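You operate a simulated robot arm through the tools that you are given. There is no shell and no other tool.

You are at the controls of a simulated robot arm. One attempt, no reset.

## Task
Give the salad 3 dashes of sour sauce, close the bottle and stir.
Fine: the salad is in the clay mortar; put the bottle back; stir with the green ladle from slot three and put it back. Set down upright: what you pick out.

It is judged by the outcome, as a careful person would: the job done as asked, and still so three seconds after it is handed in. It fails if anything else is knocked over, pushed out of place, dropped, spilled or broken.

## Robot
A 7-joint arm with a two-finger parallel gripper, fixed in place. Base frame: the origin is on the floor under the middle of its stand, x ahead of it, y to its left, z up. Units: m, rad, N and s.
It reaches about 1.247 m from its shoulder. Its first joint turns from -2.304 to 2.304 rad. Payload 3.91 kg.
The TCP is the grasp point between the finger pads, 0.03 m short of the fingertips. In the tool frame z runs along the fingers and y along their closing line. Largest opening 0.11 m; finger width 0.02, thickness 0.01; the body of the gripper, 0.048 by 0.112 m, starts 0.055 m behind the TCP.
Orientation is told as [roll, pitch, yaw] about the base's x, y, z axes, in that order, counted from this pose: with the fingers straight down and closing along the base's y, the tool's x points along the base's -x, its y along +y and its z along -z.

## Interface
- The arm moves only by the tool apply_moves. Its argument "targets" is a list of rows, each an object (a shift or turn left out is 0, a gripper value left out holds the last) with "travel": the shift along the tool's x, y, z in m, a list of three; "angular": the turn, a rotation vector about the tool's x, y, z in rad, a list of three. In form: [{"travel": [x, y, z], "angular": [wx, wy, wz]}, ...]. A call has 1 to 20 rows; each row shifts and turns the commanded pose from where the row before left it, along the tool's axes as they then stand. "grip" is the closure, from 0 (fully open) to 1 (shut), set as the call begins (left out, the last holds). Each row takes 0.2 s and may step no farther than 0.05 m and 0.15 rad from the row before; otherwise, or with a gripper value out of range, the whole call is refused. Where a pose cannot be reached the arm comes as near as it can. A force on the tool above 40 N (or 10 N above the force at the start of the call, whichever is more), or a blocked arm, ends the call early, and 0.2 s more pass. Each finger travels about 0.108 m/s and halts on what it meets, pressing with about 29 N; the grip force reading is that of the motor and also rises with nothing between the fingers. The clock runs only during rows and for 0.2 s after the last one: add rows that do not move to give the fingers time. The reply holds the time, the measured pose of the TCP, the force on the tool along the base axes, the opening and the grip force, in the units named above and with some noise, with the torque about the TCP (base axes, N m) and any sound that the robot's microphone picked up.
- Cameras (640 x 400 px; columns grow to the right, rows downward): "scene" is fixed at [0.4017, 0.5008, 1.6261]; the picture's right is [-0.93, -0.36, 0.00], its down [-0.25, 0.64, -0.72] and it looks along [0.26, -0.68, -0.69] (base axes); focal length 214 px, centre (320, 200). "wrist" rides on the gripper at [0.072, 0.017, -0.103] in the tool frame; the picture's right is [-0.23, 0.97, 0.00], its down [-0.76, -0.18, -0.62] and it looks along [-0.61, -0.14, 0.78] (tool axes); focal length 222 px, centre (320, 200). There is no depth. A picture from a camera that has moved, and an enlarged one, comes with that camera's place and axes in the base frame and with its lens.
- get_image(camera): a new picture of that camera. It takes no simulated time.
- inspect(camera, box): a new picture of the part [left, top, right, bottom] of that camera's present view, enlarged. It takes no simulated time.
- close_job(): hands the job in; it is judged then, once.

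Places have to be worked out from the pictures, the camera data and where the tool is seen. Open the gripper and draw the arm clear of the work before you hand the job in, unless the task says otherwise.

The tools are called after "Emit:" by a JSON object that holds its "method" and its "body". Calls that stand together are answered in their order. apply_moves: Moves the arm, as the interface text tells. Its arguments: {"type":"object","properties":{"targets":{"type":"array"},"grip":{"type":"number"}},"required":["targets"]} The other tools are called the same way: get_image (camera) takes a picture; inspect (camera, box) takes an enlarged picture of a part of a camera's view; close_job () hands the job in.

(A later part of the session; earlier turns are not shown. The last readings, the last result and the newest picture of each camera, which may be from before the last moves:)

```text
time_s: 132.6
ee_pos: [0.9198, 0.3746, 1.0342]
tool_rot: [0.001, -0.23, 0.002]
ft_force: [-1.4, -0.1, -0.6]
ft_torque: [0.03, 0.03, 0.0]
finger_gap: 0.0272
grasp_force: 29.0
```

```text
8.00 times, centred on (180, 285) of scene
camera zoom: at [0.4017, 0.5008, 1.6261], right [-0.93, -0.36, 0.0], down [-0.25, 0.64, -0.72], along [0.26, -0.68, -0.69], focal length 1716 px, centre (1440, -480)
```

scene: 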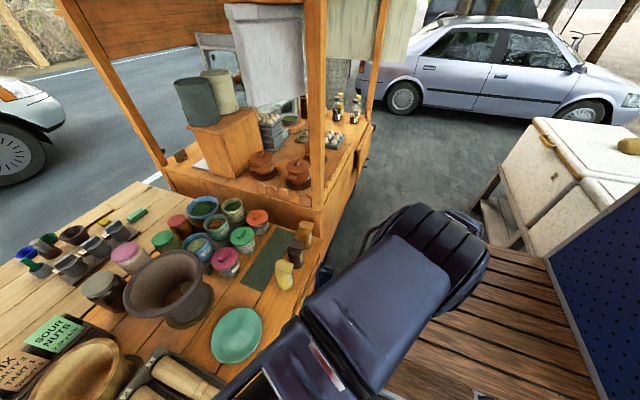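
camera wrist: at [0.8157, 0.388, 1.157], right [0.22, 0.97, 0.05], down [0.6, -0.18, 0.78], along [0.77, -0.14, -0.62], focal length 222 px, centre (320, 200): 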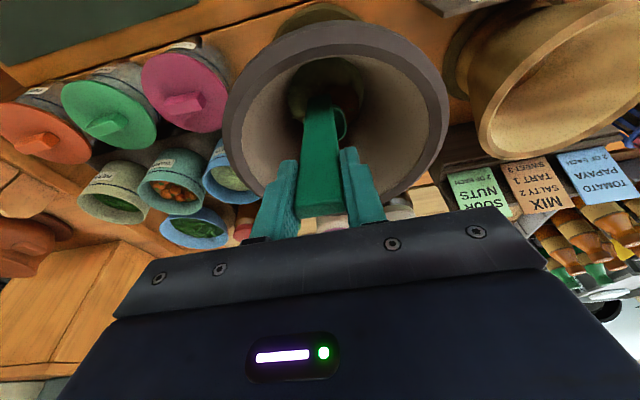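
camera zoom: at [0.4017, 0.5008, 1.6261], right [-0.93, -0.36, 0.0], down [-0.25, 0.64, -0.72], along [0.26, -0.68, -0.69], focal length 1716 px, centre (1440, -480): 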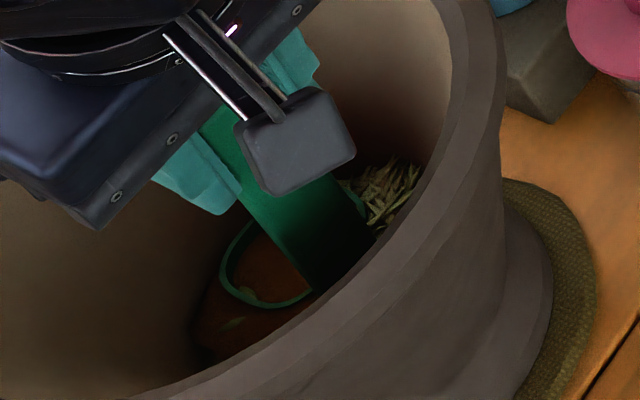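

Still no visible mixing after these turns. I stir wider (18 mm), slightly higher where the wall allows it, for two more turns.

Emit:
{"method": "apply_moves", "body": {"targets": [{"travel": [-0.0076, 0, -0.0064]}, {"travel": [0.0051, 0.0127, -0.0012]}, {"travel": [0.0124, 0.0053, -0.0029]}, {"travel": [0.0124, -0.0053, -0.0029]}, {"travel": [0.0051, -0.0127, -0.0012]}, {"travel": [-0.0051, -0.0127, 0.0012]}, {"travel": [-0.0124, -0.0053, 0.0029]}, {"travel": [-0.0124, 0.0053, 0.0029]}, {"travel": [-0.0051, 0.0127, 0.0012]}, {"travel": [0.0051, 0.0127, -0.0012]}, {"travel": [0.0124, 0.0053, -0.0029]}, {"travel": [0.0124, -0.0053, -0.0029]}, {"travel": [0.0051, -0.0127, -0.0012]}, {"travel": [-0.0051, -0.0127, 0.0012]}, {"travel": [-0.0124, -0.0053, 0.0029]}, {"travel": [-0.0124, 0.0053, 0.0029]}, {"travel": [-0.0051, 0.0127, 0.0012]}]}}

Emit:
{"method": "inspect", "body": {"camera": "wrist", "box": [270, 50, 380, 150]}}

Emit:
{"method": "inspect", "body": {"camera": "scene", "box": [150, 260, 210, 310]}}

```text
time_s: 136.2
ee_pos: [0.9279, 0.3722, 1.0411]
tool_rot: [0.002, -0.23, 0.003]
ft_force: [-0.4, -0.6, -0.1]
ft_torque: [-0.04, 0.07, 0.0]
finger_gap: 0.0276
grasp_force: 29.0
```

```text
4.00 times, centred on (325, 100) of wrist
camera zoom: at [0.8329, 0.3894, 1.1238], right [0.22, 0.97, 0.05], down [0.6, -0.18, 0.78], along [0.77, -0.14, -0.62], focal length 888 px, centre (300, 600)
```

zoom: 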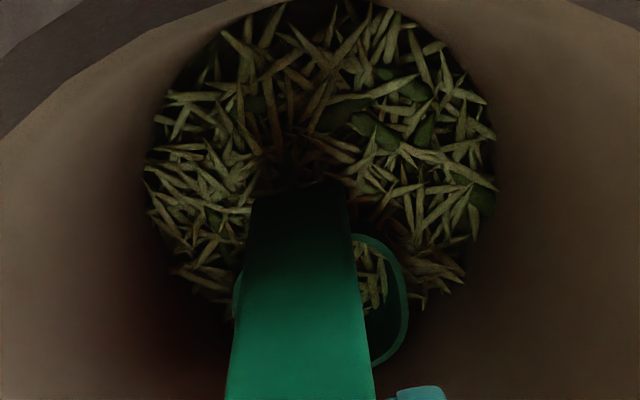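

```text
8.00 times, centred on (180, 285) of scene
camera zoom: at [0.4017, 0.5008, 1.6261], right [-0.93, -0.36, 0.0], down [-0.25, 0.64, -0.72], along [0.26, -0.68, -0.69], focal length 1716 px, centre (1440, -480)
```

zoom: 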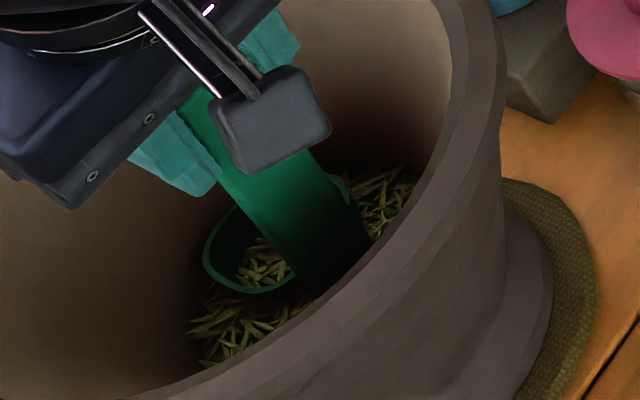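

The salad is now evenly mixed. I return to centre and lift the ladle slowly, then check that nothing is left in its bowl.

Emit:
{"method": "apply_moves", "body": {"targets": [{"travel": [0.0165, 0, -0.0039]}, {"travel": [-0.0046, 0, -0.0195]}, {"travel": [-0.0068, 0, -0.0292]}, {"travel": [-0.0068, 0, -0.0292]}, {"travel": [-0.0091, 0, -0.039]}, {"travel": [-0.0091, 0, -0.039]}, {"travel": [-0.0091, 0, -0.039]}, {}]}}

Emit:
{"method": "inspect", "body": {"camera": "scene", "box": [100, 210, 220, 310]}}

Emit:
{"method": "inspect", "body": {"camera": "wrist", "box": [260, 0, 390, 150]}}

```text
time_s: 138.0
ee_pos: [0.9097, 0.3725, 1.2419]
tool_rot: [0.001, -0.23, -0.001]
ft_force: [0.1, 0.5, -0.1]
ft_torque: [-0.02, 0.06, -0.03]
finger_gap: 0.0274
grasp_force: 29.3
```

```text
4.00 times, centred on (160, 260) of scene
camera zoom: at [0.4017, 0.5008, 1.6261], right [-0.93, -0.36, 0.0], down [-0.25, 0.64, -0.72], along [0.26, -0.68, -0.69], focal length 858 px, centre (960, -40)
```

zoom: 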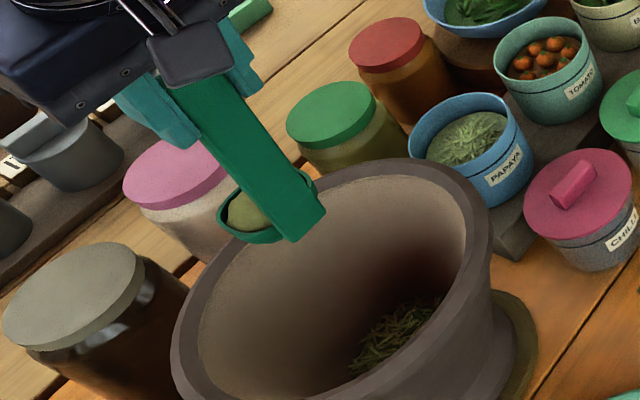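

```text
2.67 times, centred on (325, 75) of wrist
camera zoom: at [0.8148, 0.39, 1.3248], right [0.22, 0.97, 0.05], down [0.6, -0.18, 0.78], along [0.77, -0.14, -0.62], focal length 592 px, centre (307, 533)
```

zoom: 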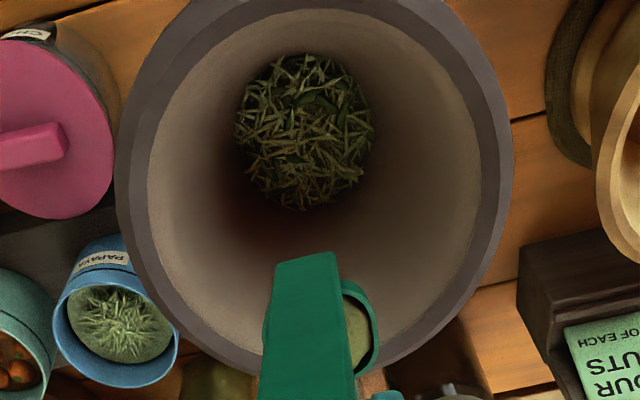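

The salad is nicely mixed, but the bowl came up holding something greenish. I zoom to confirm.

Emit:
{"method": "inspect", "body": {"camera": "scene", "box": [145, 245, 190, 275]}}

Emit:
{"method": "inspect", "body": {"camera": "wrist", "box": [300, 90, 350, 145]}}

```text
13.33 times, centred on (168, 260) of scene
camera zoom: at [0.4017, 0.5008, 1.6261], right [-0.93, -0.36, 0.0], down [-0.25, 0.64, -0.72], along [0.26, -0.68, -0.69], focal length 2860 px, centre (2353, -600)
```

zoom: 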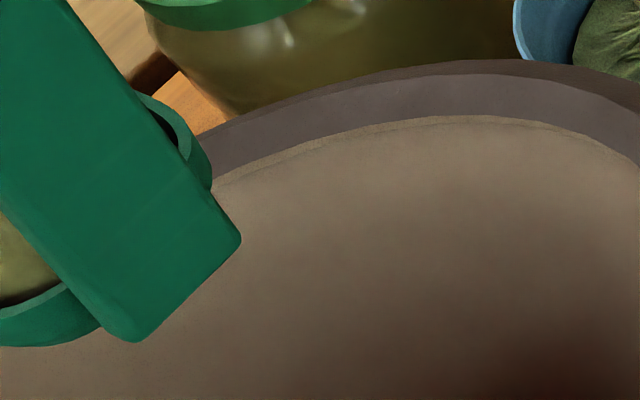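

```text
7.27 times, centred on (325, 118) of wrist
camera zoom: at [0.8148, 0.39, 1.3248], right [0.22, 0.97, 0.05], down [0.6, -0.18, 0.78], along [0.77, -0.14, -0.62], focal length 1615 px, centre (284, 800)
```

zoom: 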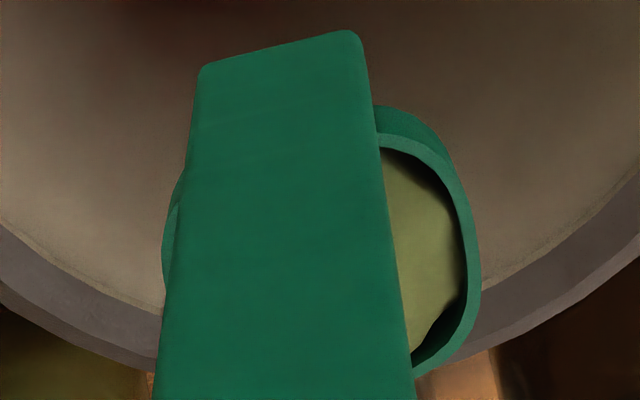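

The bowl holds some of the salad's juice, so it must go back into the mortar. I'll roll the ladle sideways about its own bowl, hand swinging toward −y, so it empties over the mortar's centre; I begin with about 42°.

Emit:
{"method": "apply_moves", "body": {"targets": [{"travel": [0.0005, -0.0216, 0.0019], "angular": [-0.1411, 0, 0.0332]}, {"travel": [0.0005, -0.0216, 0.0019], "angular": [-0.1411, 0, 0.0332]}, {"travel": [0.0005, -0.0216, 0.0019], "angular": [-0.1411, 0, 0.0332]}, {"travel": [0.0005, -0.0216, 0.0019], "angular": [-0.1411, 0, 0.0332]}, {"travel": [0.0005, -0.0216, 0.0019], "angular": [-0.1411, 0, 0.0332]}]}}

Emit:
{"method": "inspect", "body": {"camera": "scene", "box": [100, 210, 260, 320]}}

Emit:
{"method": "get_image", "body": {"camera": "wrist"}}

```text
time_s: 139.2
ee_pos: [0.9077, 0.2765, 1.2027]
tool_rot: [0.743, -0.173, -0.15]
ft_force: [-1.0, 0.3, 0.2]
ft_torque: [-0.1, 0.0, -0.02]
finger_gap: 0.0274
grasp_force: 29.1
```

```text
3.64 times, centred on (180, 265) of scene
camera zoom: at [0.4017, 0.5008, 1.6261], right [-0.93, -0.36, 0.0], down [-0.25, 0.64, -0.72], along [0.26, -0.68, -0.69], focal length 780 px, centre (829, -36)
```

zoom: 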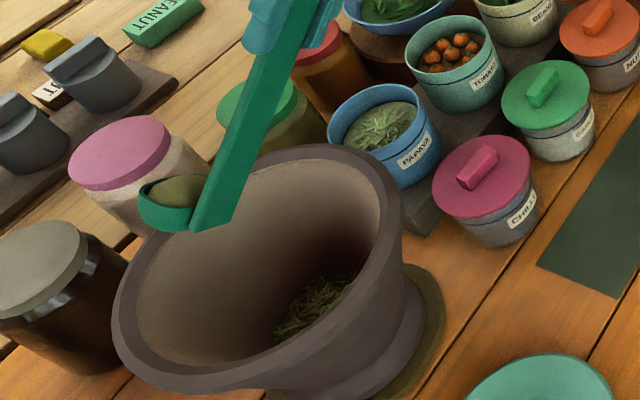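

```text
taken
camera wrist: at [0.8138, 0.2322, 1.2755], right [0.22, 0.69, 0.69], down [0.6, -0.65, 0.47], along [0.77, 0.31, -0.56], focal length 222 px, centre (320, 200)
```

wrist: 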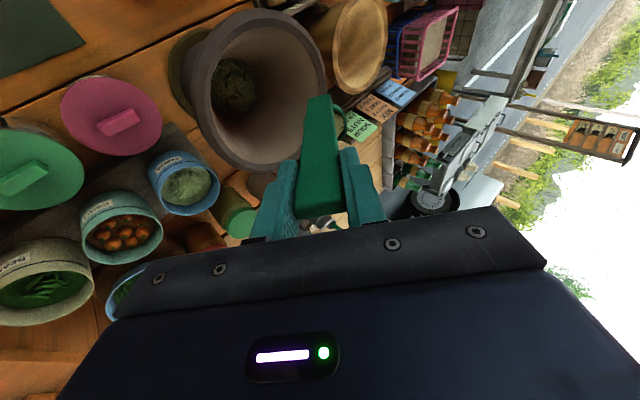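

The heap in the bowl rotates with it, still over the mortar. I continue to about 75°.

Emit:
{"method": "apply_moves", "body": {"targets": [{"travel": [0.0005, -0.0216, 0.0019], "angular": [-0.1411, 0, 0.0332]}, {"travel": [0.0005, -0.0216, 0.0019], "angular": [-0.1411, 0, 0.0332]}, {"travel": [0.0005, -0.0216, 0.0019], "angular": [-0.1411, 0, 0.0332]}, {"travel": [0.0005, -0.0216, 0.0019], "angular": [-0.1411, 0, 0.0332]}]}}

Emit:
{"method": "inspect", "body": {"camera": "scene", "box": [100, 210, 260, 320]}}

```text
time_s: 140.2
ee_pos: [0.9108, 0.2265, 1.1286]
tool_rot: [1.313, -0.058, -0.228]
ft_force: [-0.7, 0.9, 0.9]
ft_torque: [-0.11, 0.04, -0.1]
finger_gap: 0.0273
grasp_force: 29.1
```

```text
3.64 times, centred on (180, 265) of scene
camera zoom: at [0.4017, 0.5008, 1.6261], right [-0.93, -0.36, 0.0], down [-0.25, 0.64, -0.72], along [0.26, -0.68, -0.69], focal length 780 px, centre (829, -36)
```

zoom: 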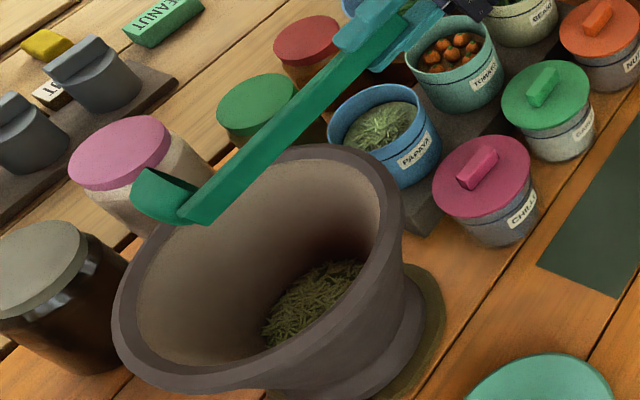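

The heap has dropped into the mortar. I zoom on the bowl and the mortar to be sure.

Emit:
{"method": "inspect", "body": {"camera": "scene", "box": [125, 245, 175, 285]}}

Emit:
{"method": "inspect", "body": {"camera": "scene", "box": [155, 265, 205, 310]}}

Emit:
{"method": "get_image", "body": {"camera": "wrist"}}

```text
10.00 times, centred on (150, 265) of scene
camera zoom: at [0.4017, 0.5008, 1.6261], right [-0.93, -0.36, 0.0], down [-0.25, 0.64, -0.72], along [0.26, -0.68, -0.69], focal length 2145 px, centre (2020, -450)
```

zoom: 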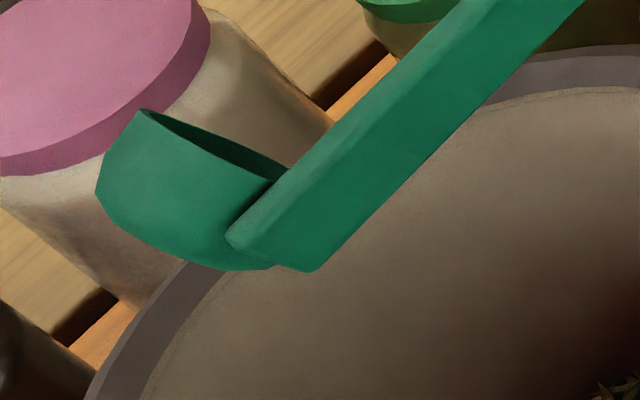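

```text
8.89 times, centred on (180, 288) of scene
camera zoom: at [0.4017, 0.5008, 1.6261], right [-0.93, -0.36, 0.0], down [-0.25, 0.64, -0.72], along [0.26, -0.68, -0.69], focal length 1906 px, centre (1564, -578)
```

zoom: 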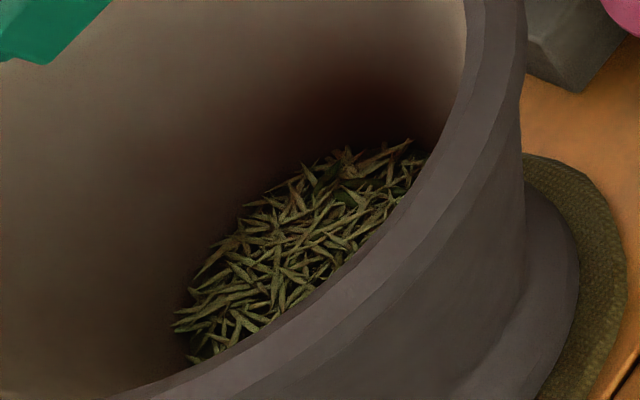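

```text
taken
camera wrist: at [0.8163, 0.1492, 1.1657], right [0.22, 0.2, 0.95], down [0.6, -0.8, 0.03], along [0.77, 0.56, -0.3], focal length 222 px, centre (320, 200)
```

wrist: 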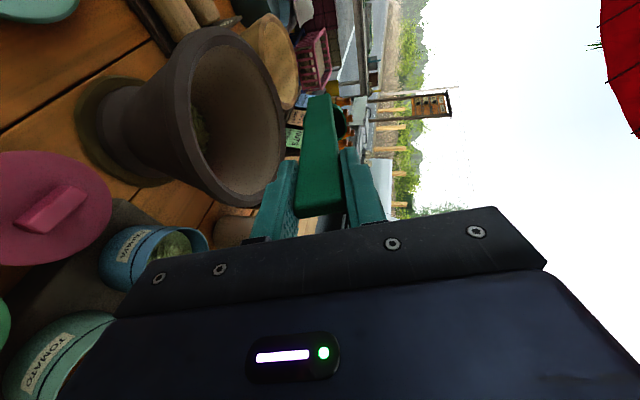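

The salad is whole again in the mortar and the bowl looks empty. I tip two more steps to be sure, then bring the ladle upright again.

Emit:
{"method": "apply_moves", "body": {"targets": [{"travel": [0.0005, -0.0216, 0.0019], "angular": [-0.1411, 0, 0.0332]}, {"travel": [0.0005, -0.0216, 0.0019], "angular": [-0.1411, 0, 0.0332]}, {}, {}]}}

Emit:
{"method": "apply_moves", "body": {"targets": [{"travel": [0.0003, 0.0217, 0.0011], "angular": [0.1411, 0, -0.0332]}, {"travel": [0.0003, 0.0217, 0.0011], "angular": [0.1411, 0, -0.0332]}, {"travel": [0.0003, 0.0217, 0.0011], "angular": [0.1411, 0, -0.0332]}, {"travel": [0.0003, 0.0217, 0.0011], "angular": [0.1411, 0, -0.0332]}, {"travel": [0.0003, 0.0217, 0.0011], "angular": [0.1411, 0, -0.0332]}, {"travel": [0.0003, 0.0217, 0.0011], "angular": [0.1411, 0, -0.0332]}, {"travel": [0.0003, 0.0217, 0.0011], "angular": [0.1411, 0, -0.0332]}, {"travel": [0.0003, 0.0217, 0.0011], "angular": [0.1411, 0, -0.0332]}, {"travel": [0.0003, 0.0217, 0.0011], "angular": [0.1411, 0, -0.0332]}, {"travel": [0.0003, 0.0217, 0.0011], "angular": [0.1411, 0, -0.0332]}, {"travel": [0.0003, 0.0217, 0.0011], "angular": [0.1411, 0, -0.0332]}, {}]}}

Emit:
{"method": "inspect", "body": {"camera": "scene", "box": [100, 210, 220, 310]}}

Emit:
{"method": "inspect", "body": {"camera": "wrist", "box": [260, 0, 390, 150]}}

```text
time_s: 141.4
ee_pos: [0.8916, 0.2474, 1.1049]
tool_rot: [1.592, -0.021, -0.205]
ft_force: [-0.3, -0.1, -0.5]
ft_torque: [-0.05, 0.02, 0.01]
finger_gap: 0.0273
grasp_force: 28.9
stopped in row 4: the arm was blocked; the commanded pose is now the measured one
```

```text
time_s: 142.6
ee_pos: [0.8839, 0.255, 1.0096]
tool_rot: [0.794, 0.079, -0.235]
ft_force: [8.6, -40.7, 58.0]
ft_torque: [-1.1, 0.02, -0.15]
finger_gap: 0.0516
grasp_force: 17.2
stopped in row 5: the arm was blocked; the commanded pose is now the measured one
```

```text
4.00 times, centred on (160, 260) of scene
camera zoom: at [0.4017, 0.5008, 1.6261], right [-0.93, -0.36, 0.0], down [-0.25, 0.64, -0.72], along [0.26, -0.68, -0.69], focal length 858 px, centre (960, -40)
```

zoom: 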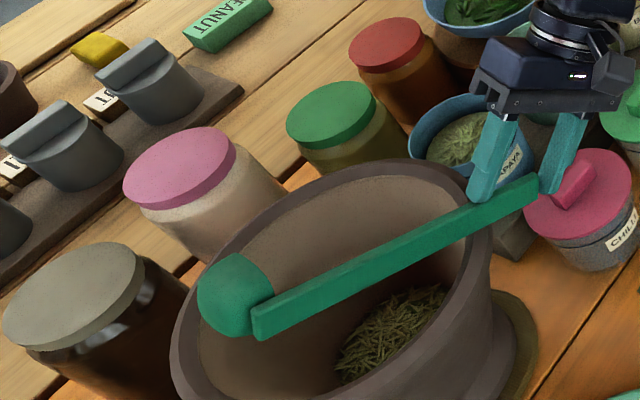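

```text
2.67 times, centred on (325, 75) of wrist
camera zoom: at [0.8054, 0.2101, 1.0983], right [0.43, 0.6, 0.67], down [0.63, -0.74, 0.25], along [0.64, 0.32, -0.7], focal length 592 px, centre (307, 533)
```

zoom: 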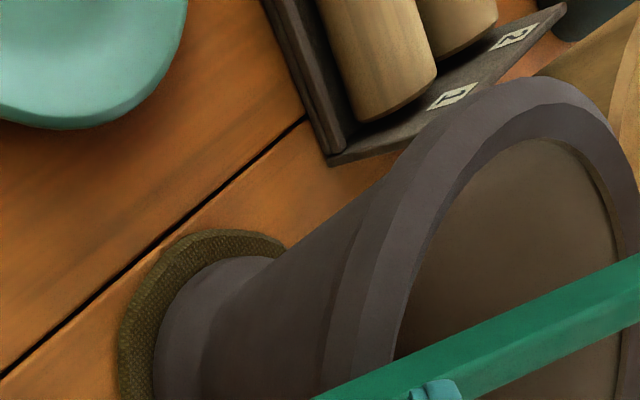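

Something blocked the arm during the extra tip, and my queued return move then ran from a wrong pose; the handle is now wedged between the fingers across the rim. I stop and look carefully before doing anything else.

Emit:
{"method": "get_image", "body": {"camera": "scene"}}

Emit:
{"method": "inspect", "body": {"camera": "scene", "box": [140, 210, 260, 310]}}

Emit:
{"method": "get_image", "body": {"camera": "wrist"}}

Emit:
{"method": "inspect", "body": {"camera": "scene", "box": [205, 230, 265, 280]}}

```text
taken
```

scene: 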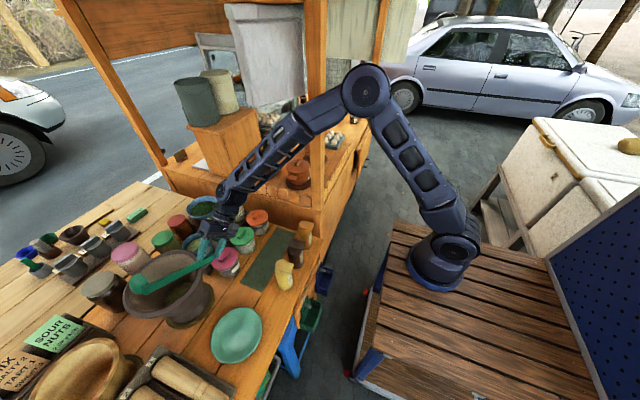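

```text
4.00 times, centred on (200, 260) of scene
camera zoom: at [0.4017, 0.5008, 1.6261], right [-0.93, -0.36, 0.0], down [-0.25, 0.64, -0.72], along [0.26, -0.68, -0.69], focal length 858 px, centre (800, -40)
```

zoom: 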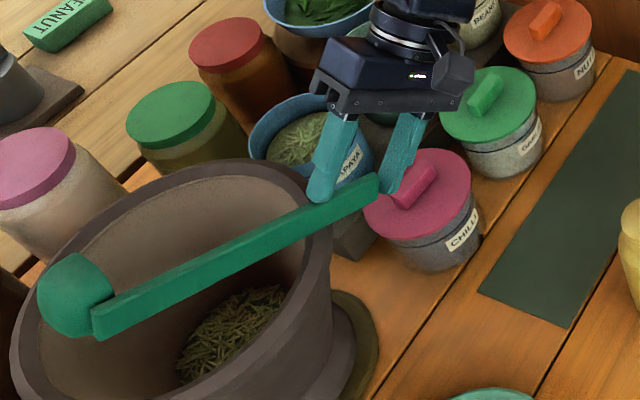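

```text
taken
camera wrist: at [0.8054, 0.2101, 1.0983], right [0.43, 0.6, 0.67], down [0.63, -0.74, 0.25], along [0.64, 0.32, -0.7], focal length 222 px, centre (320, 200)
```

wrist: 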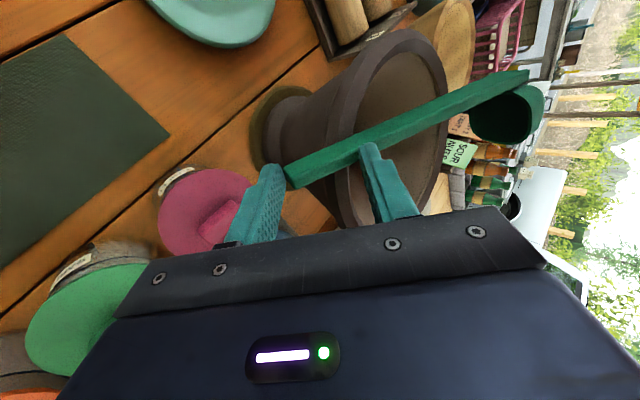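

```text
8.00 times, centred on (235, 255) of scene
camera zoom: at [0.4017, 0.5008, 1.6261], right [-0.93, -0.36, 0.0], down [-0.25, 0.64, -0.72], along [0.26, -0.68, -0.69], focal length 1716 px, centre (1000, -240)
```

zoom: 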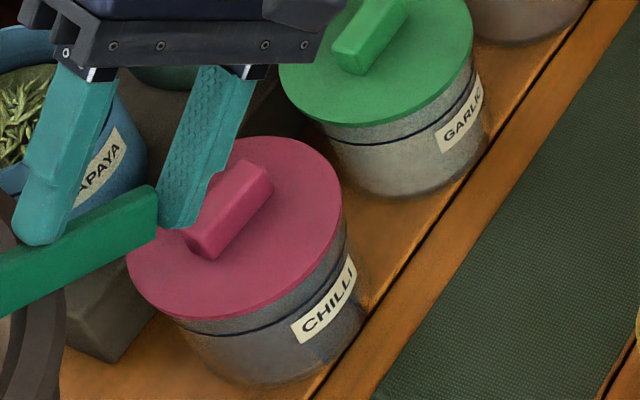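

The ladle's bowl is still over the mortar (about (0.959, 0.429, 1.054)), but its handle presses on the rim and is wedged cross-wise in the fingers. I relieve the load gently, moving up and slightly toward −y, with the grip kept closed.

Emit:
{"method": "apply_moves", "body": {"targets": [{"travel": [-0.0002, 0.0019, -0.0053]}, {"travel": [-0.0002, 0.0019, -0.0053]}]}}

Emit:
{"method": "inspect", "body": {"camera": "scene", "box": [120, 210, 240, 310]}}

Emit:
{"method": "get_image", "body": {"camera": "wrist"}}

```text
time_s: 143.2
ee_pos: [0.8835, 0.2014, 1.024]
tool_rot: [0.827, 0.105, -0.237]
ft_force: [-0.3, 0.1, -0.1]
ft_torque: [0.06, 0.05, 0.0]
finger_gap: 0.0
grasp_force: 28.5
```

```text
4.00 times, centred on (180, 260) of scene
camera zoom: at [0.4017, 0.5008, 1.6261], right [-0.93, -0.36, 0.0], down [-0.25, 0.64, -0.72], along [0.26, -0.68, -0.69], focal length 858 px, centre (880, -40)
```

zoom: 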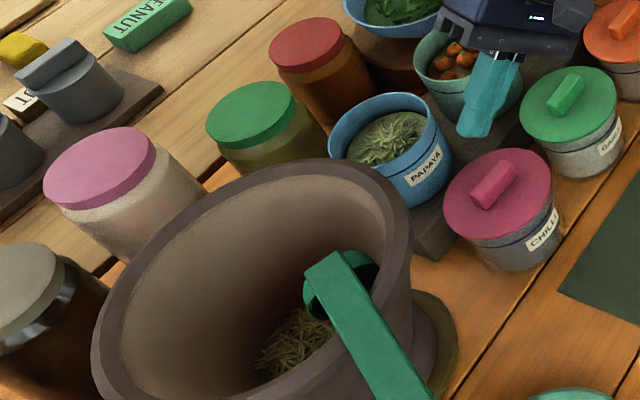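

```text
taken
camera wrist: at [0.8062, 0.1529, 1.112], right [0.45, 0.57, 0.69], down [0.63, -0.75, 0.21], along [0.64, 0.34, -0.69], focal length 222 px, centre (320, 200)
```

wrist: 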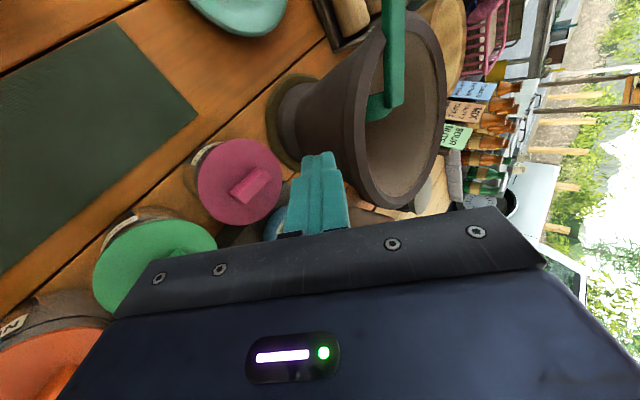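

The ladle has slipped out of the fingers. I look closely at where it is before letting any more time pass.

Emit:
{"method": "inspect", "body": {"camera": "scene", "box": [170, 255, 250, 325]}}

Emit:
{"method": "inspect", "body": {"camera": "wrist", "box": [250, 0, 470, 220]}}

Emit:
{"method": "get_image", "body": {"camera": "scene"}}

```text
5.71 times, centred on (210, 290) of scene
camera zoom: at [0.4017, 0.5008, 1.6261], right [-0.93, -0.36, 0.0], down [-0.25, 0.64, -0.72], along [0.26, -0.68, -0.69], focal length 1226 px, centre (949, -314)
```

zoom: 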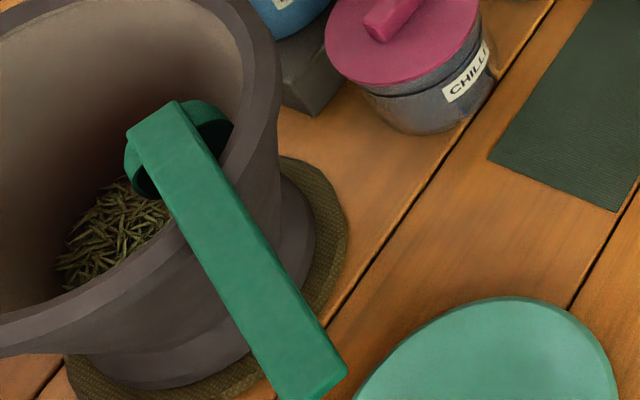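

```text
1.82 times, centred on (360, 110) of wrist
camera zoom: at [0.8062, 0.1529, 1.112], right [0.45, 0.57, 0.69], down [0.63, -0.75, 0.21], along [0.64, 0.34, -0.69], focal length 404 px, centre (247, 364)
```

zoom: 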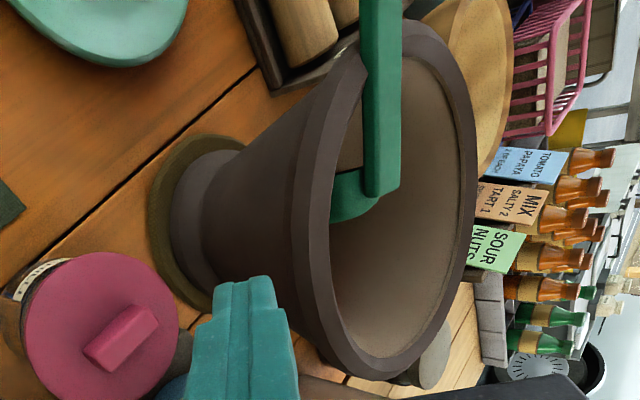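

```text
taken
```

scene: 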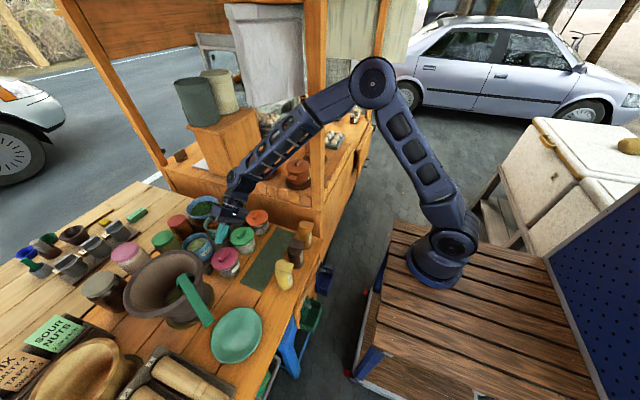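

The ladle hangs with its bowl just inside the mortar and the handle out over the near rim, possibly still moving. I keep the hand clear, moving it slightly up and back, and look again.

Emit:
{"method": "apply_moves", "body": {"targets": [{"travel": [0, 0.01, -0.02]}]}}

Emit:
{"method": "inspect", "body": {"camera": "scene", "box": [140, 235, 260, 335]}}

Emit:
{"method": "get_image", "body": {"camera": "wrist"}}

```text
time_s: 143.6
ee_pos: [0.8827, 0.1944, 1.0439]
tool_rot: [0.827, 0.103, -0.238]
ft_force: [0.2, 1.3, 0.0]
ft_torque: [0.02, 0.01, 0.01]
finger_gap: 0.0
grasp_force: 29.2
```

```text
4.00 times, centred on (200, 285) of scene
camera zoom: at [0.4017, 0.5008, 1.6261], right [-0.93, -0.36, 0.0], down [-0.25, 0.64, -0.72], along [0.26, -0.68, -0.69], focal length 858 px, centre (800, -140)
```

zoom: 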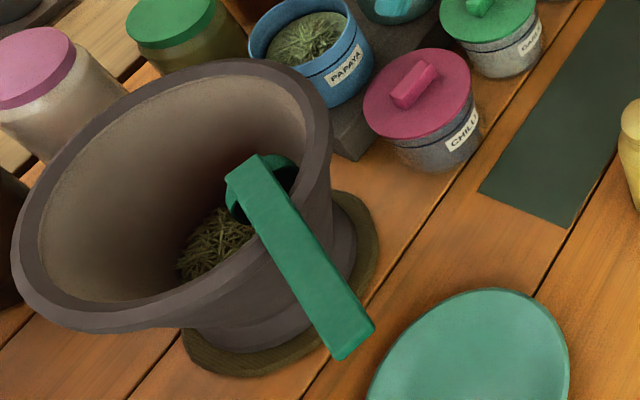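

```text
taken
camera wrist: at [0.805, 0.146, 1.1328], right [0.45, 0.57, 0.69], down [0.63, -0.75, 0.21], along [0.64, 0.34, -0.69], focal length 222 px, centre (320, 200)
```

wrist: 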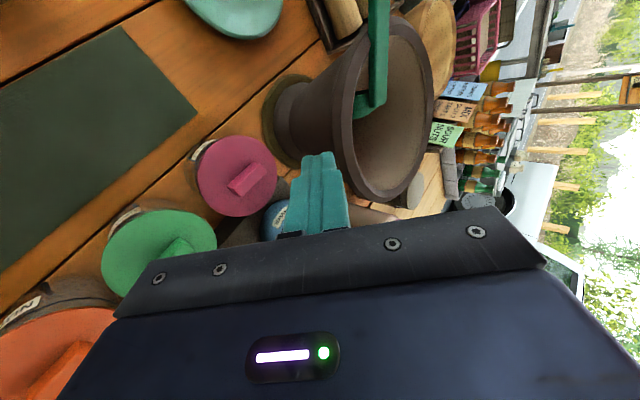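

The ladle is at rest, hooked over the mortar's near rim with its handle sticking out toward the robot; the mortar and jars have not moved. I raise the hand well clear and bring the tool back to vertical to plan a proper re-grasp.

Emit:
{"method": "apply_moves", "body": {"targets": [{"travel": [0.0041, 0.0293, -0.0269]}, {"travel": [0.0041, 0.0293, -0.0269]}, {"travel": [0.0041, 0.0293, -0.0269]}, {"travel": [0.0041, 0.0293, -0.0269]}, {"angular": [0.1392, 0.0003, -0.0445]}, {"angular": [0.1392, 0.0003, -0.0445]}, {"angular": [0.1392, 0.0003, -0.0445]}, {"angular": [0.1392, 0.0003, -0.0445]}, {"angular": [0.1392, 0.0003, -0.0445]}, {"angular": [0.1392, 0.0003, -0.0445]}, {}]}}

Emit:
{"method": "get_image", "body": {"camera": "wrist"}}

Emit:
{"method": "inspect", "body": {"camera": "scene", "box": [140, 235, 260, 335]}}

```text
time_s: 146.0
ee_pos: [0.8835, 0.1938, 1.2047]
tool_rot: [-0.003, 0.0, 0.002]
ft_force: [0.0, 0.6, 0.0]
ft_torque: [0.03, -0.03, 0.02]
finger_gap: 0.0
grasp_force: 28.6
```

```text
taken
camera wrist: at [0.8109, 0.21, 1.307], right [0.22, 0.97, 0.0], down [0.76, -0.17, 0.62], along [0.61, -0.14, -0.78], focal length 222 px, centre (320, 200)
```

wrist: 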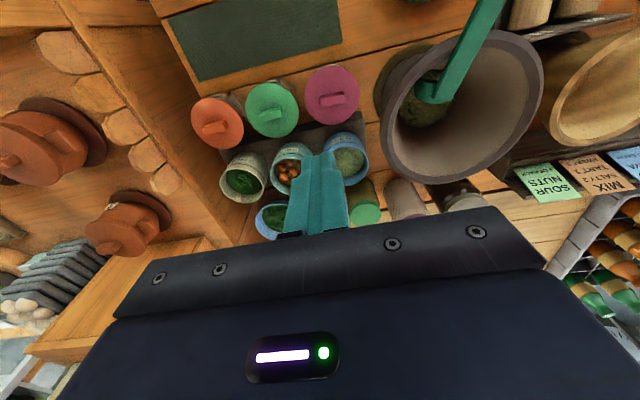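

```text
4.00 times, centred on (200, 285) of scene
camera zoom: at [0.4017, 0.5008, 1.6261], right [-0.93, -0.36, 0.0], down [-0.25, 0.64, -0.72], along [0.26, -0.68, -0.69], focal length 858 px, centre (800, -140)
```

zoom: 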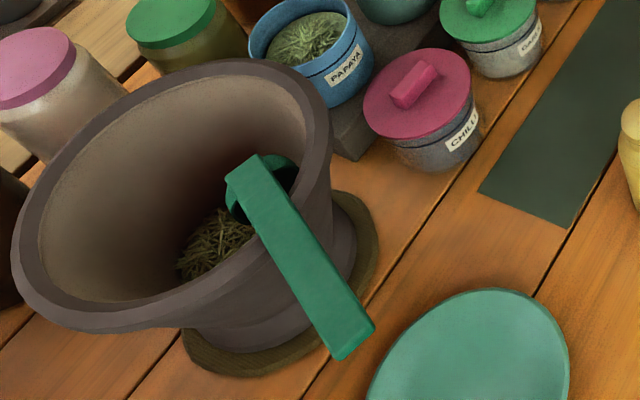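

The ladle is stable on the rim. I move to view it from above, over the handle side.

Emit:
{"method": "apply_moves", "body": {"targets": [{"travel": [0.027, 0.038, -0.005]}, {"travel": [0.027, 0.038, -0.005]}, {"travel": [0.027, 0.038, -0.005]}, {"travel": [0.027, 0.038, -0.005]}, {"travel": [0.027, 0.038, -0.005]}, {"travel": [0.027, 0.038, -0.005]}, {}], "grip": 0}}

Emit:
{"method": "get_image", "body": {"camera": "wrist"}}

Emit:
{"method": "inspect", "body": {"camera": "wrist", "box": [230, 30, 420, 210]}}

```text
time_s: 147.6
ee_pos: [0.7213, 0.4214, 1.2353]
tool_rot: [-0.003, -0.001, 0.002]
ft_force: [0.3, -0.3, 1.0]
ft_torque: [0.01, 0.02, 0.0]
finger_gap: 0.11
grasp_force: 0.0
```

```text
taken
camera wrist: at [0.6483, 0.4379, 1.3383], right [0.23, 0.97, 0.0], down [0.76, -0.18, 0.62], along [0.61, -0.14, -0.78], focal length 222 px, centre (320, 200)
```

wrist: 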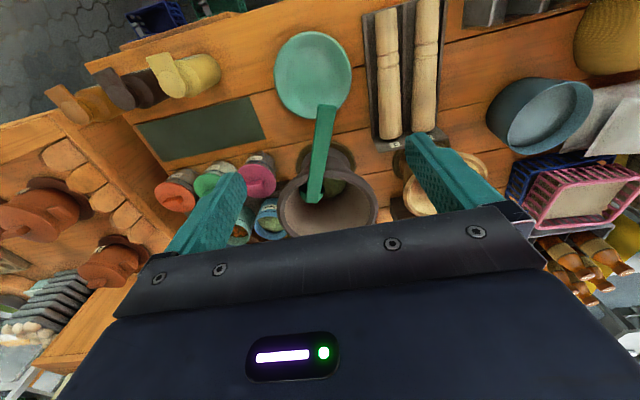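

```text
2.22 times, centred on (325, 120) of wrist
camera zoom: at [0.6483, 0.4379, 1.3383], right [0.23, 0.97, 0.0], down [0.76, -0.18, 0.62], along [0.61, -0.14, -0.78], focal length 494 px, centre (309, 378)
```

zoom: 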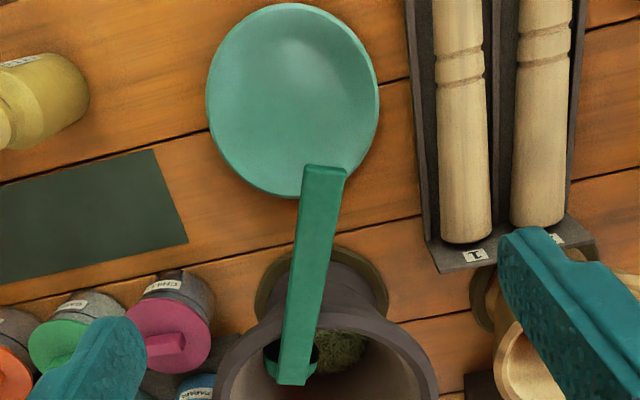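

The handle runs from its top end at about (0.744, 0.426, 1.003), over the rim, to the bowl end at about (0.930, 0.358, 0.977), with the bowl underneath. If I grip its broad faces with the tool along the handle (yaw +70°, then tilted), I can later turn it to sit in the slot the right way round. I set that orientation up at a safe height.

Emit:
{"method": "apply_moves", "body": {"targets": [{"travel": [0.0167, 0.0123, 0.015]}, {"travel": [0.0167, 0.0123, 0.015]}, {"angular": [0, 0, -0.1358]}, {"angular": [0, 0, -0.1358]}, {"angular": [0, 0, -0.1358]}, {"angular": [0, 0, -0.1358]}, {"angular": [0, 0, -0.1358]}, {"angular": [0, 0, -0.1358]}, {"angular": [0, 0, -0.1358]}, {"angular": [0, 0, -0.1358]}, {"angular": [0, 0, -0.1358]}, {}], "grip": 0.5}}

```text
time_s: 150.2
ee_pos: [0.6885, 0.4457, 1.2042]
tool_rot: [0.0, 0.002, 1.226]
ft_force: [0.3, -0.1, 0.1]
ft_torque: [-0.01, 0.02, 0.0]
finger_gap: 0.0553
grasp_force: 0.0
```

Emit:
{"method": "apply_moves", "body": {"targets": [{"angular": [0.144, 0, 0]}, {"angular": [0.144, 0, 0]}, {"angular": [0.144, 0, 0]}, {"angular": [0.144, 0, 0]}, {"angular": [0.144, 0, 0]}]}}

```text
time_s: 151.4
ee_pos: [0.6885, 0.4446, 1.2046]
tool_rot: [-0.723, 0.001, 1.225]
ft_force: [0.7, 0.0, -0.5]
ft_torque: [0.06, -0.01, 0.04]
finger_gap: 0.0551
grasp_force: 0.1
```

Tilting as intended at 0.72 rad and reachable. I do the second half.

Emit:
{"method": "apply_moves", "body": {"targets": [{"angular": [0.144, 0, 0]}, {"angular": [0.144, 0, 0]}, {"angular": [0.144, 0, 0]}, {"angular": [0.144, 0, 0]}, {"angular": [0.144, 0, 0]}]}}

Emit:
{"method": "get_image", "body": {"camera": "wrist"}}

Emit:
{"method": "get_image", "body": {"camera": "scene"}}

```text
time_s: 152.6
ee_pos: [0.6869, 0.4469, 1.2051]
tool_rot: [-1.44, 0.001, 1.226]
ft_force: [0.0, -1.3, 0.2]
ft_torque: [-0.02, 0.02, 0.01]
finger_gap: 0.055
grasp_force: 0.0
```

```text
taken
camera wrist: at [0.5637, 0.413, 1.2005], right [-0.04, 0.26, -0.97], down [-0.3, 0.92, 0.26], along [0.95, 0.3, 0.04], focal length 222 px, centre (320, 200)
```

wrist: 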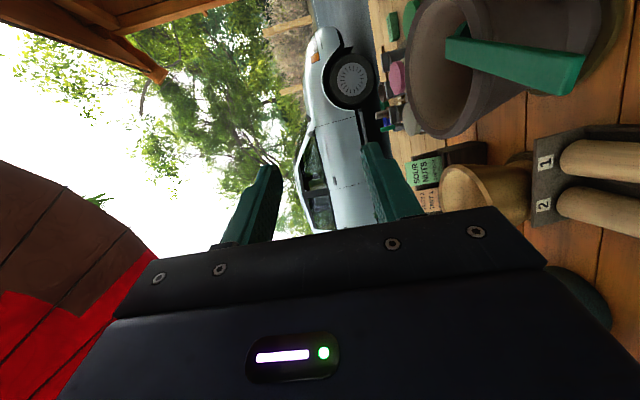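

```text
taken
```

scene: 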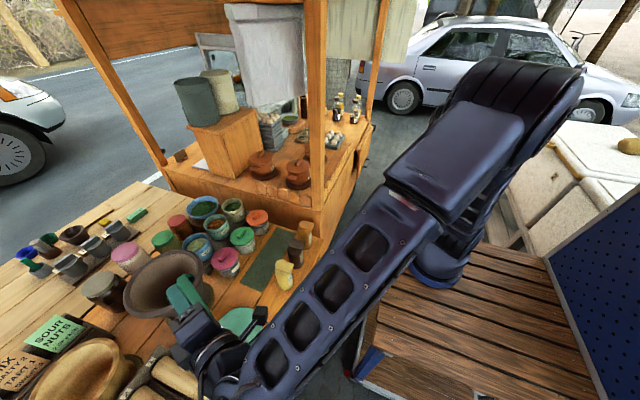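

Orientation matches the handle's direction (0.933, −0.335, −0.13). I descend to the handle's height, still 6 cm short of its end, and check alignment.

Emit:
{"method": "apply_moves", "body": {"targets": [{"travel": [0, 0.045, 0.0059]}, {"travel": [0, 0.045, 0.0059]}, {"travel": [0, 0.045, 0.0059]}, {"travel": [0, 0.045, 0.0059]}, {}]}}

Emit:
{"method": "get_image", "body": {"camera": "wrist"}}

Emit:
{"method": "inspect", "body": {"camera": "scene", "box": [140, 235, 270, 345]}}

```text
time_s: 153.8
ee_pos: [0.6906, 0.4468, 1.0237]
tool_rot: [-1.44, 0.001, 1.225]
ft_force: [-0.5, 0.1, 0.1]
ft_torque: [0.01, 0.0, -0.01]
finger_gap: 0.0548
grasp_force: 0.1
```

```text
taken
camera wrist: at [0.5655, 0.4136, 1.0189], right [-0.04, 0.26, -0.97], down [-0.3, 0.92, 0.26], along [0.95, 0.3, 0.04], focal length 222 px, centre (320, 200)
```

wrist: 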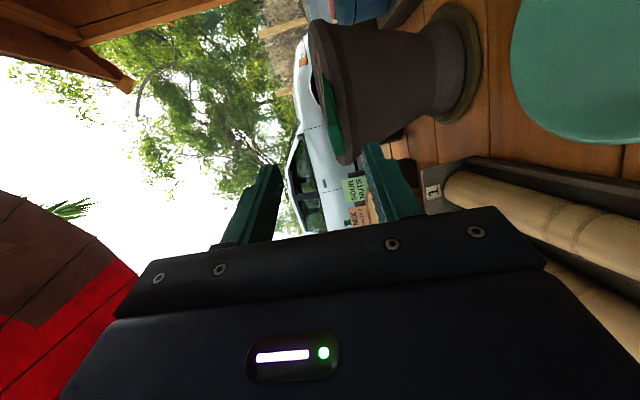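

```text
3.64 times, centred on (205, 290) of scene
camera zoom: at [0.4017, 0.5008, 1.6261], right [-0.93, -0.36, 0.0], down [-0.25, 0.64, -0.72], along [0.26, -0.68, -0.69], focal length 780 px, centre (738, -127)
```

zoom: 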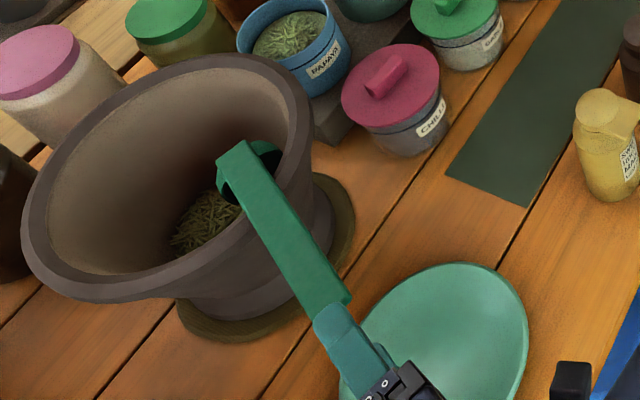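

Emit:
{"method": "inspect", "body": {"camera": "wrist", "box": [260, 20, 420, 220]}}

Emit:
{"method": "inspect", "body": {"camera": "wrist", "box": [300, 90, 380, 180]}}

```text
2.00 times, centred on (340, 120) of wrist
camera zoom: at [0.5655, 0.4136, 1.0189], right [-0.04, 0.26, -0.97], down [-0.3, 0.92, 0.26], along [0.95, 0.3, 0.04], focal length 444 px, centre (280, 360)
```

zoom: 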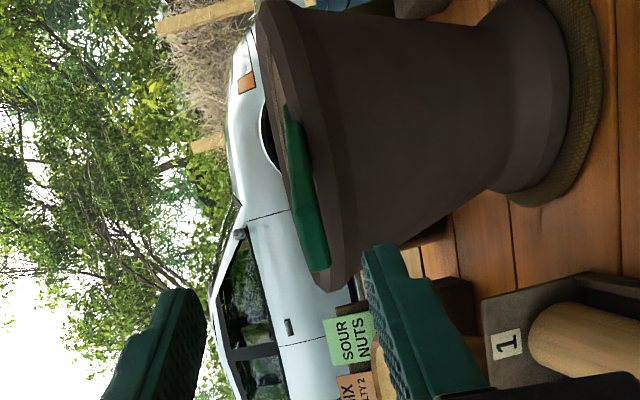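

```text
4.44 times, centred on (340, 135) of wrist
camera zoom: at [0.5655, 0.4136, 1.0189], right [-0.04, 0.26, -0.97], down [-0.3, 0.92, 0.26], along [0.95, 0.3, 0.04], focal length 987 px, centre (231, 489)
```

zoom: 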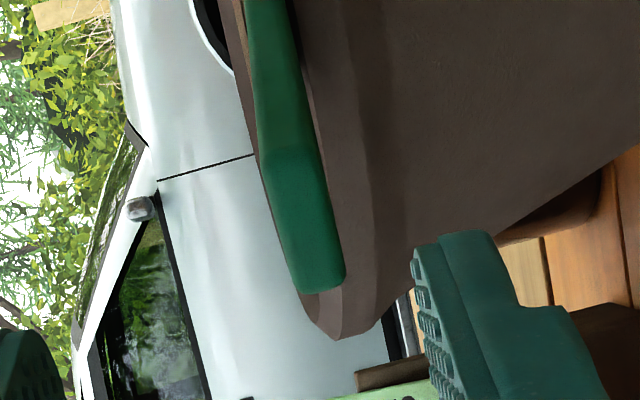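

The handle end is 13 mm below the tool axis and about 6–7 cm ahead, parallel to it. I shift down 13 mm, then advance part way and re-check.

Emit:
{"method": "apply_moves", "body": {"targets": [{"travel": [0, 0.0133, 0]}, {"travel": [0, 0, 0.02]}, {"travel": [0, 0, 0.02]}, {}]}}

Emit:
{"method": "inspect", "body": {"camera": "wrist", "box": [240, 60, 400, 220]}}

Emit:
{"method": "inspect", "body": {"camera": "scene", "box": [160, 260, 260, 345]}}

```text
time_s: 154.8
ee_pos: [0.7237, 0.4327, 1.0052]
tool_rot: [-1.44, 0.002, 1.225]
ft_force: [0.3, -0.1, 0.0]
ft_torque: [0.01, -0.02, 0.0]
finger_gap: 0.0547
grasp_force: 0.0
```

```text
2.50 times, centred on (320, 140) of wrist
camera zoom: at [0.5995, 0.3997, 1.0009], right [-0.04, 0.26, -0.97], down [-0.3, 0.92, 0.26], along [0.95, 0.3, 0.04], focal length 555 px, centre (320, 350)
```

zoom: 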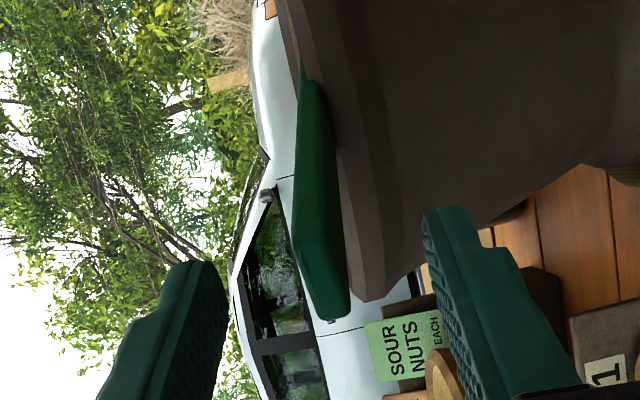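

```text
4.71 times, centred on (210, 302) of scene
camera zoom: at [0.4017, 0.5008, 1.6261], right [-0.93, -0.36, 0.0], down [-0.25, 0.64, -0.72], along [0.26, -0.68, -0.69], focal length 1009 px, centre (838, -282)
```

zoom: 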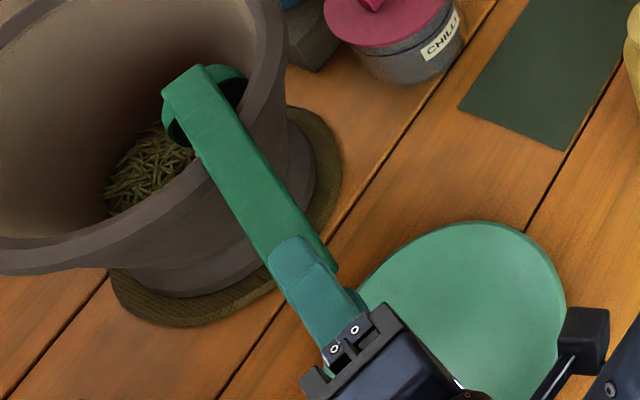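

Well aligned; the end is 24 mm ahead of the TCP. I advance 42 mm so the pads straddle the handle's end.

Emit:
{"method": "apply_moves", "body": {"targets": [{"travel": [0, 0, 0.021]}, {"travel": [0, 0, 0.021]}, {}]}}

Emit:
{"method": "inspect", "body": {"camera": "wrist", "box": [240, 60, 400, 220]}}

Emit:
{"method": "inspect", "body": {"camera": "scene", "box": [160, 260, 260, 345]}}

```text
time_s: 155.6
ee_pos: [0.762, 0.4185, 1.0006]
tool_rot: [-1.439, 0.001, 1.226]
ft_force: [-0.2, 0.4, 0.1]
ft_torque: [-0.01, 0.01, -0.01]
finger_gap: 0.0551
grasp_force: 0.1
```

```text
2.50 times, centred on (320, 140) of wrist
camera zoom: at [0.6386, 0.3849, 0.9964], right [-0.04, 0.26, -0.97], down [-0.3, 0.92, 0.26], along [0.95, 0.3, 0.04], focal length 555 px, centre (320, 350)
```

zoom: 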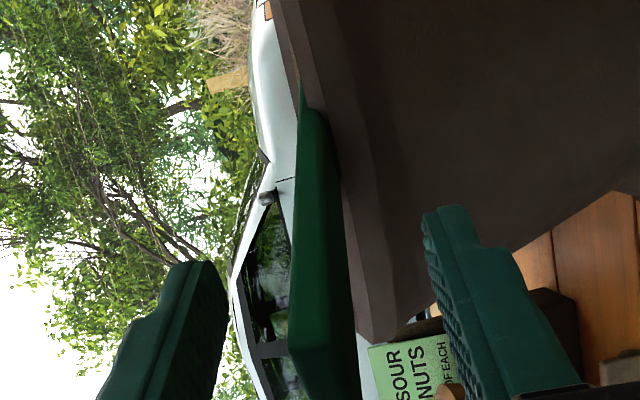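

```text
4.71 times, centred on (210, 302) of scene
camera zoom: at [0.4017, 0.5008, 1.6261], right [-0.93, -0.36, 0.0], down [-0.25, 0.64, -0.72], along [0.26, -0.68, -0.69], focal length 1009 px, centre (838, -282)
```

zoom: 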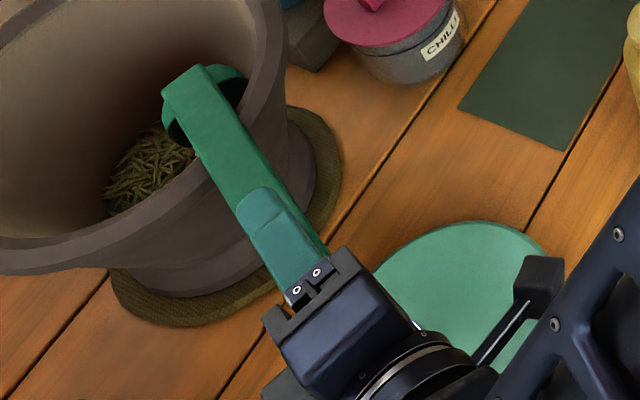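

The handle lies between the pads. I close on its broad faces.

Emit:
{"method": "apply_moves", "body": {"targets": [{}, {}, {}], "grip": 1}}

Emit:
{"method": "inspect", "body": {"camera": "wrist", "box": [240, 60, 400, 220]}}

```text
time_s: 156.4
ee_pos: [0.7632, 0.4178, 1.0012]
tool_rot: [-1.44, 0.001, 1.226]
ft_force: [2.1, 0.7, 4.4]
ft_torque: [-0.22, -0.5, 0.09]
finger_gap: 0.0093
grasp_force: 28.4
```

```text
2.50 times, centred on (320, 140) of wrist
camera zoom: at [0.6385, 0.3849, 0.9967], right [-0.04, 0.26, -0.97], down [-0.3, 0.92, 0.26], along [0.95, 0.3, 0.04], focal length 555 px, centre (320, 350)
```

zoom: 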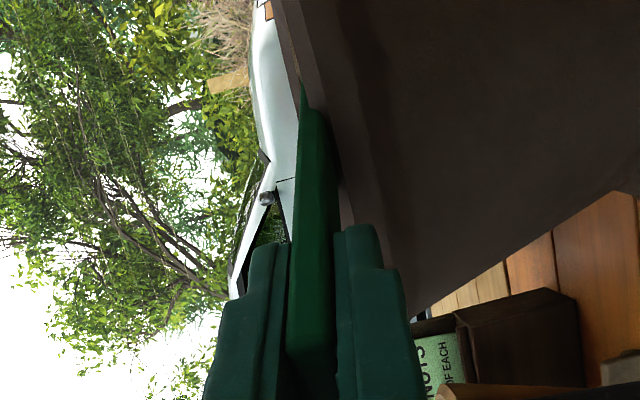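

Gripped at 9 mm thickness. I lift straight up slowly so the bowl comes out of the mortar.

Emit:
{"method": "apply_moves", "body": {"targets": [{"travel": [0, -0.0099, -0.0013]}, {"travel": [0, -0.0149, -0.002]}, {"travel": [0, -0.0248, -0.0033]}, {}]}}

Emit:
{"method": "inspect", "body": {"camera": "scene", "box": [140, 235, 270, 345]}}

```text
time_s: 157.4
ee_pos: [0.7644, 0.4177, 1.0483]
tool_rot: [-1.44, 0.001, 1.224]
ft_force: [-0.3, 0.5, -0.7]
ft_torque: [0.06, 0.04, 0.02]
finger_gap: 0.0096
grasp_force: 28.4
```

```text
3.64 times, centred on (205, 290) of scene
camera zoom: at [0.4017, 0.5008, 1.6261], right [-0.93, -0.36, 0.0], down [-0.25, 0.64, -0.72], along [0.26, -0.68, -0.69], focal length 780 px, centre (738, -127)
```

zoom: 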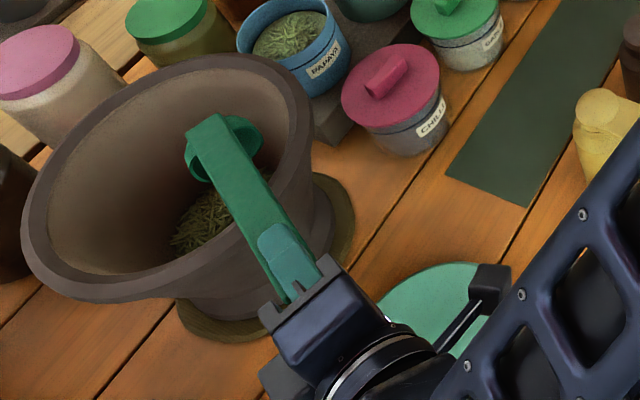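

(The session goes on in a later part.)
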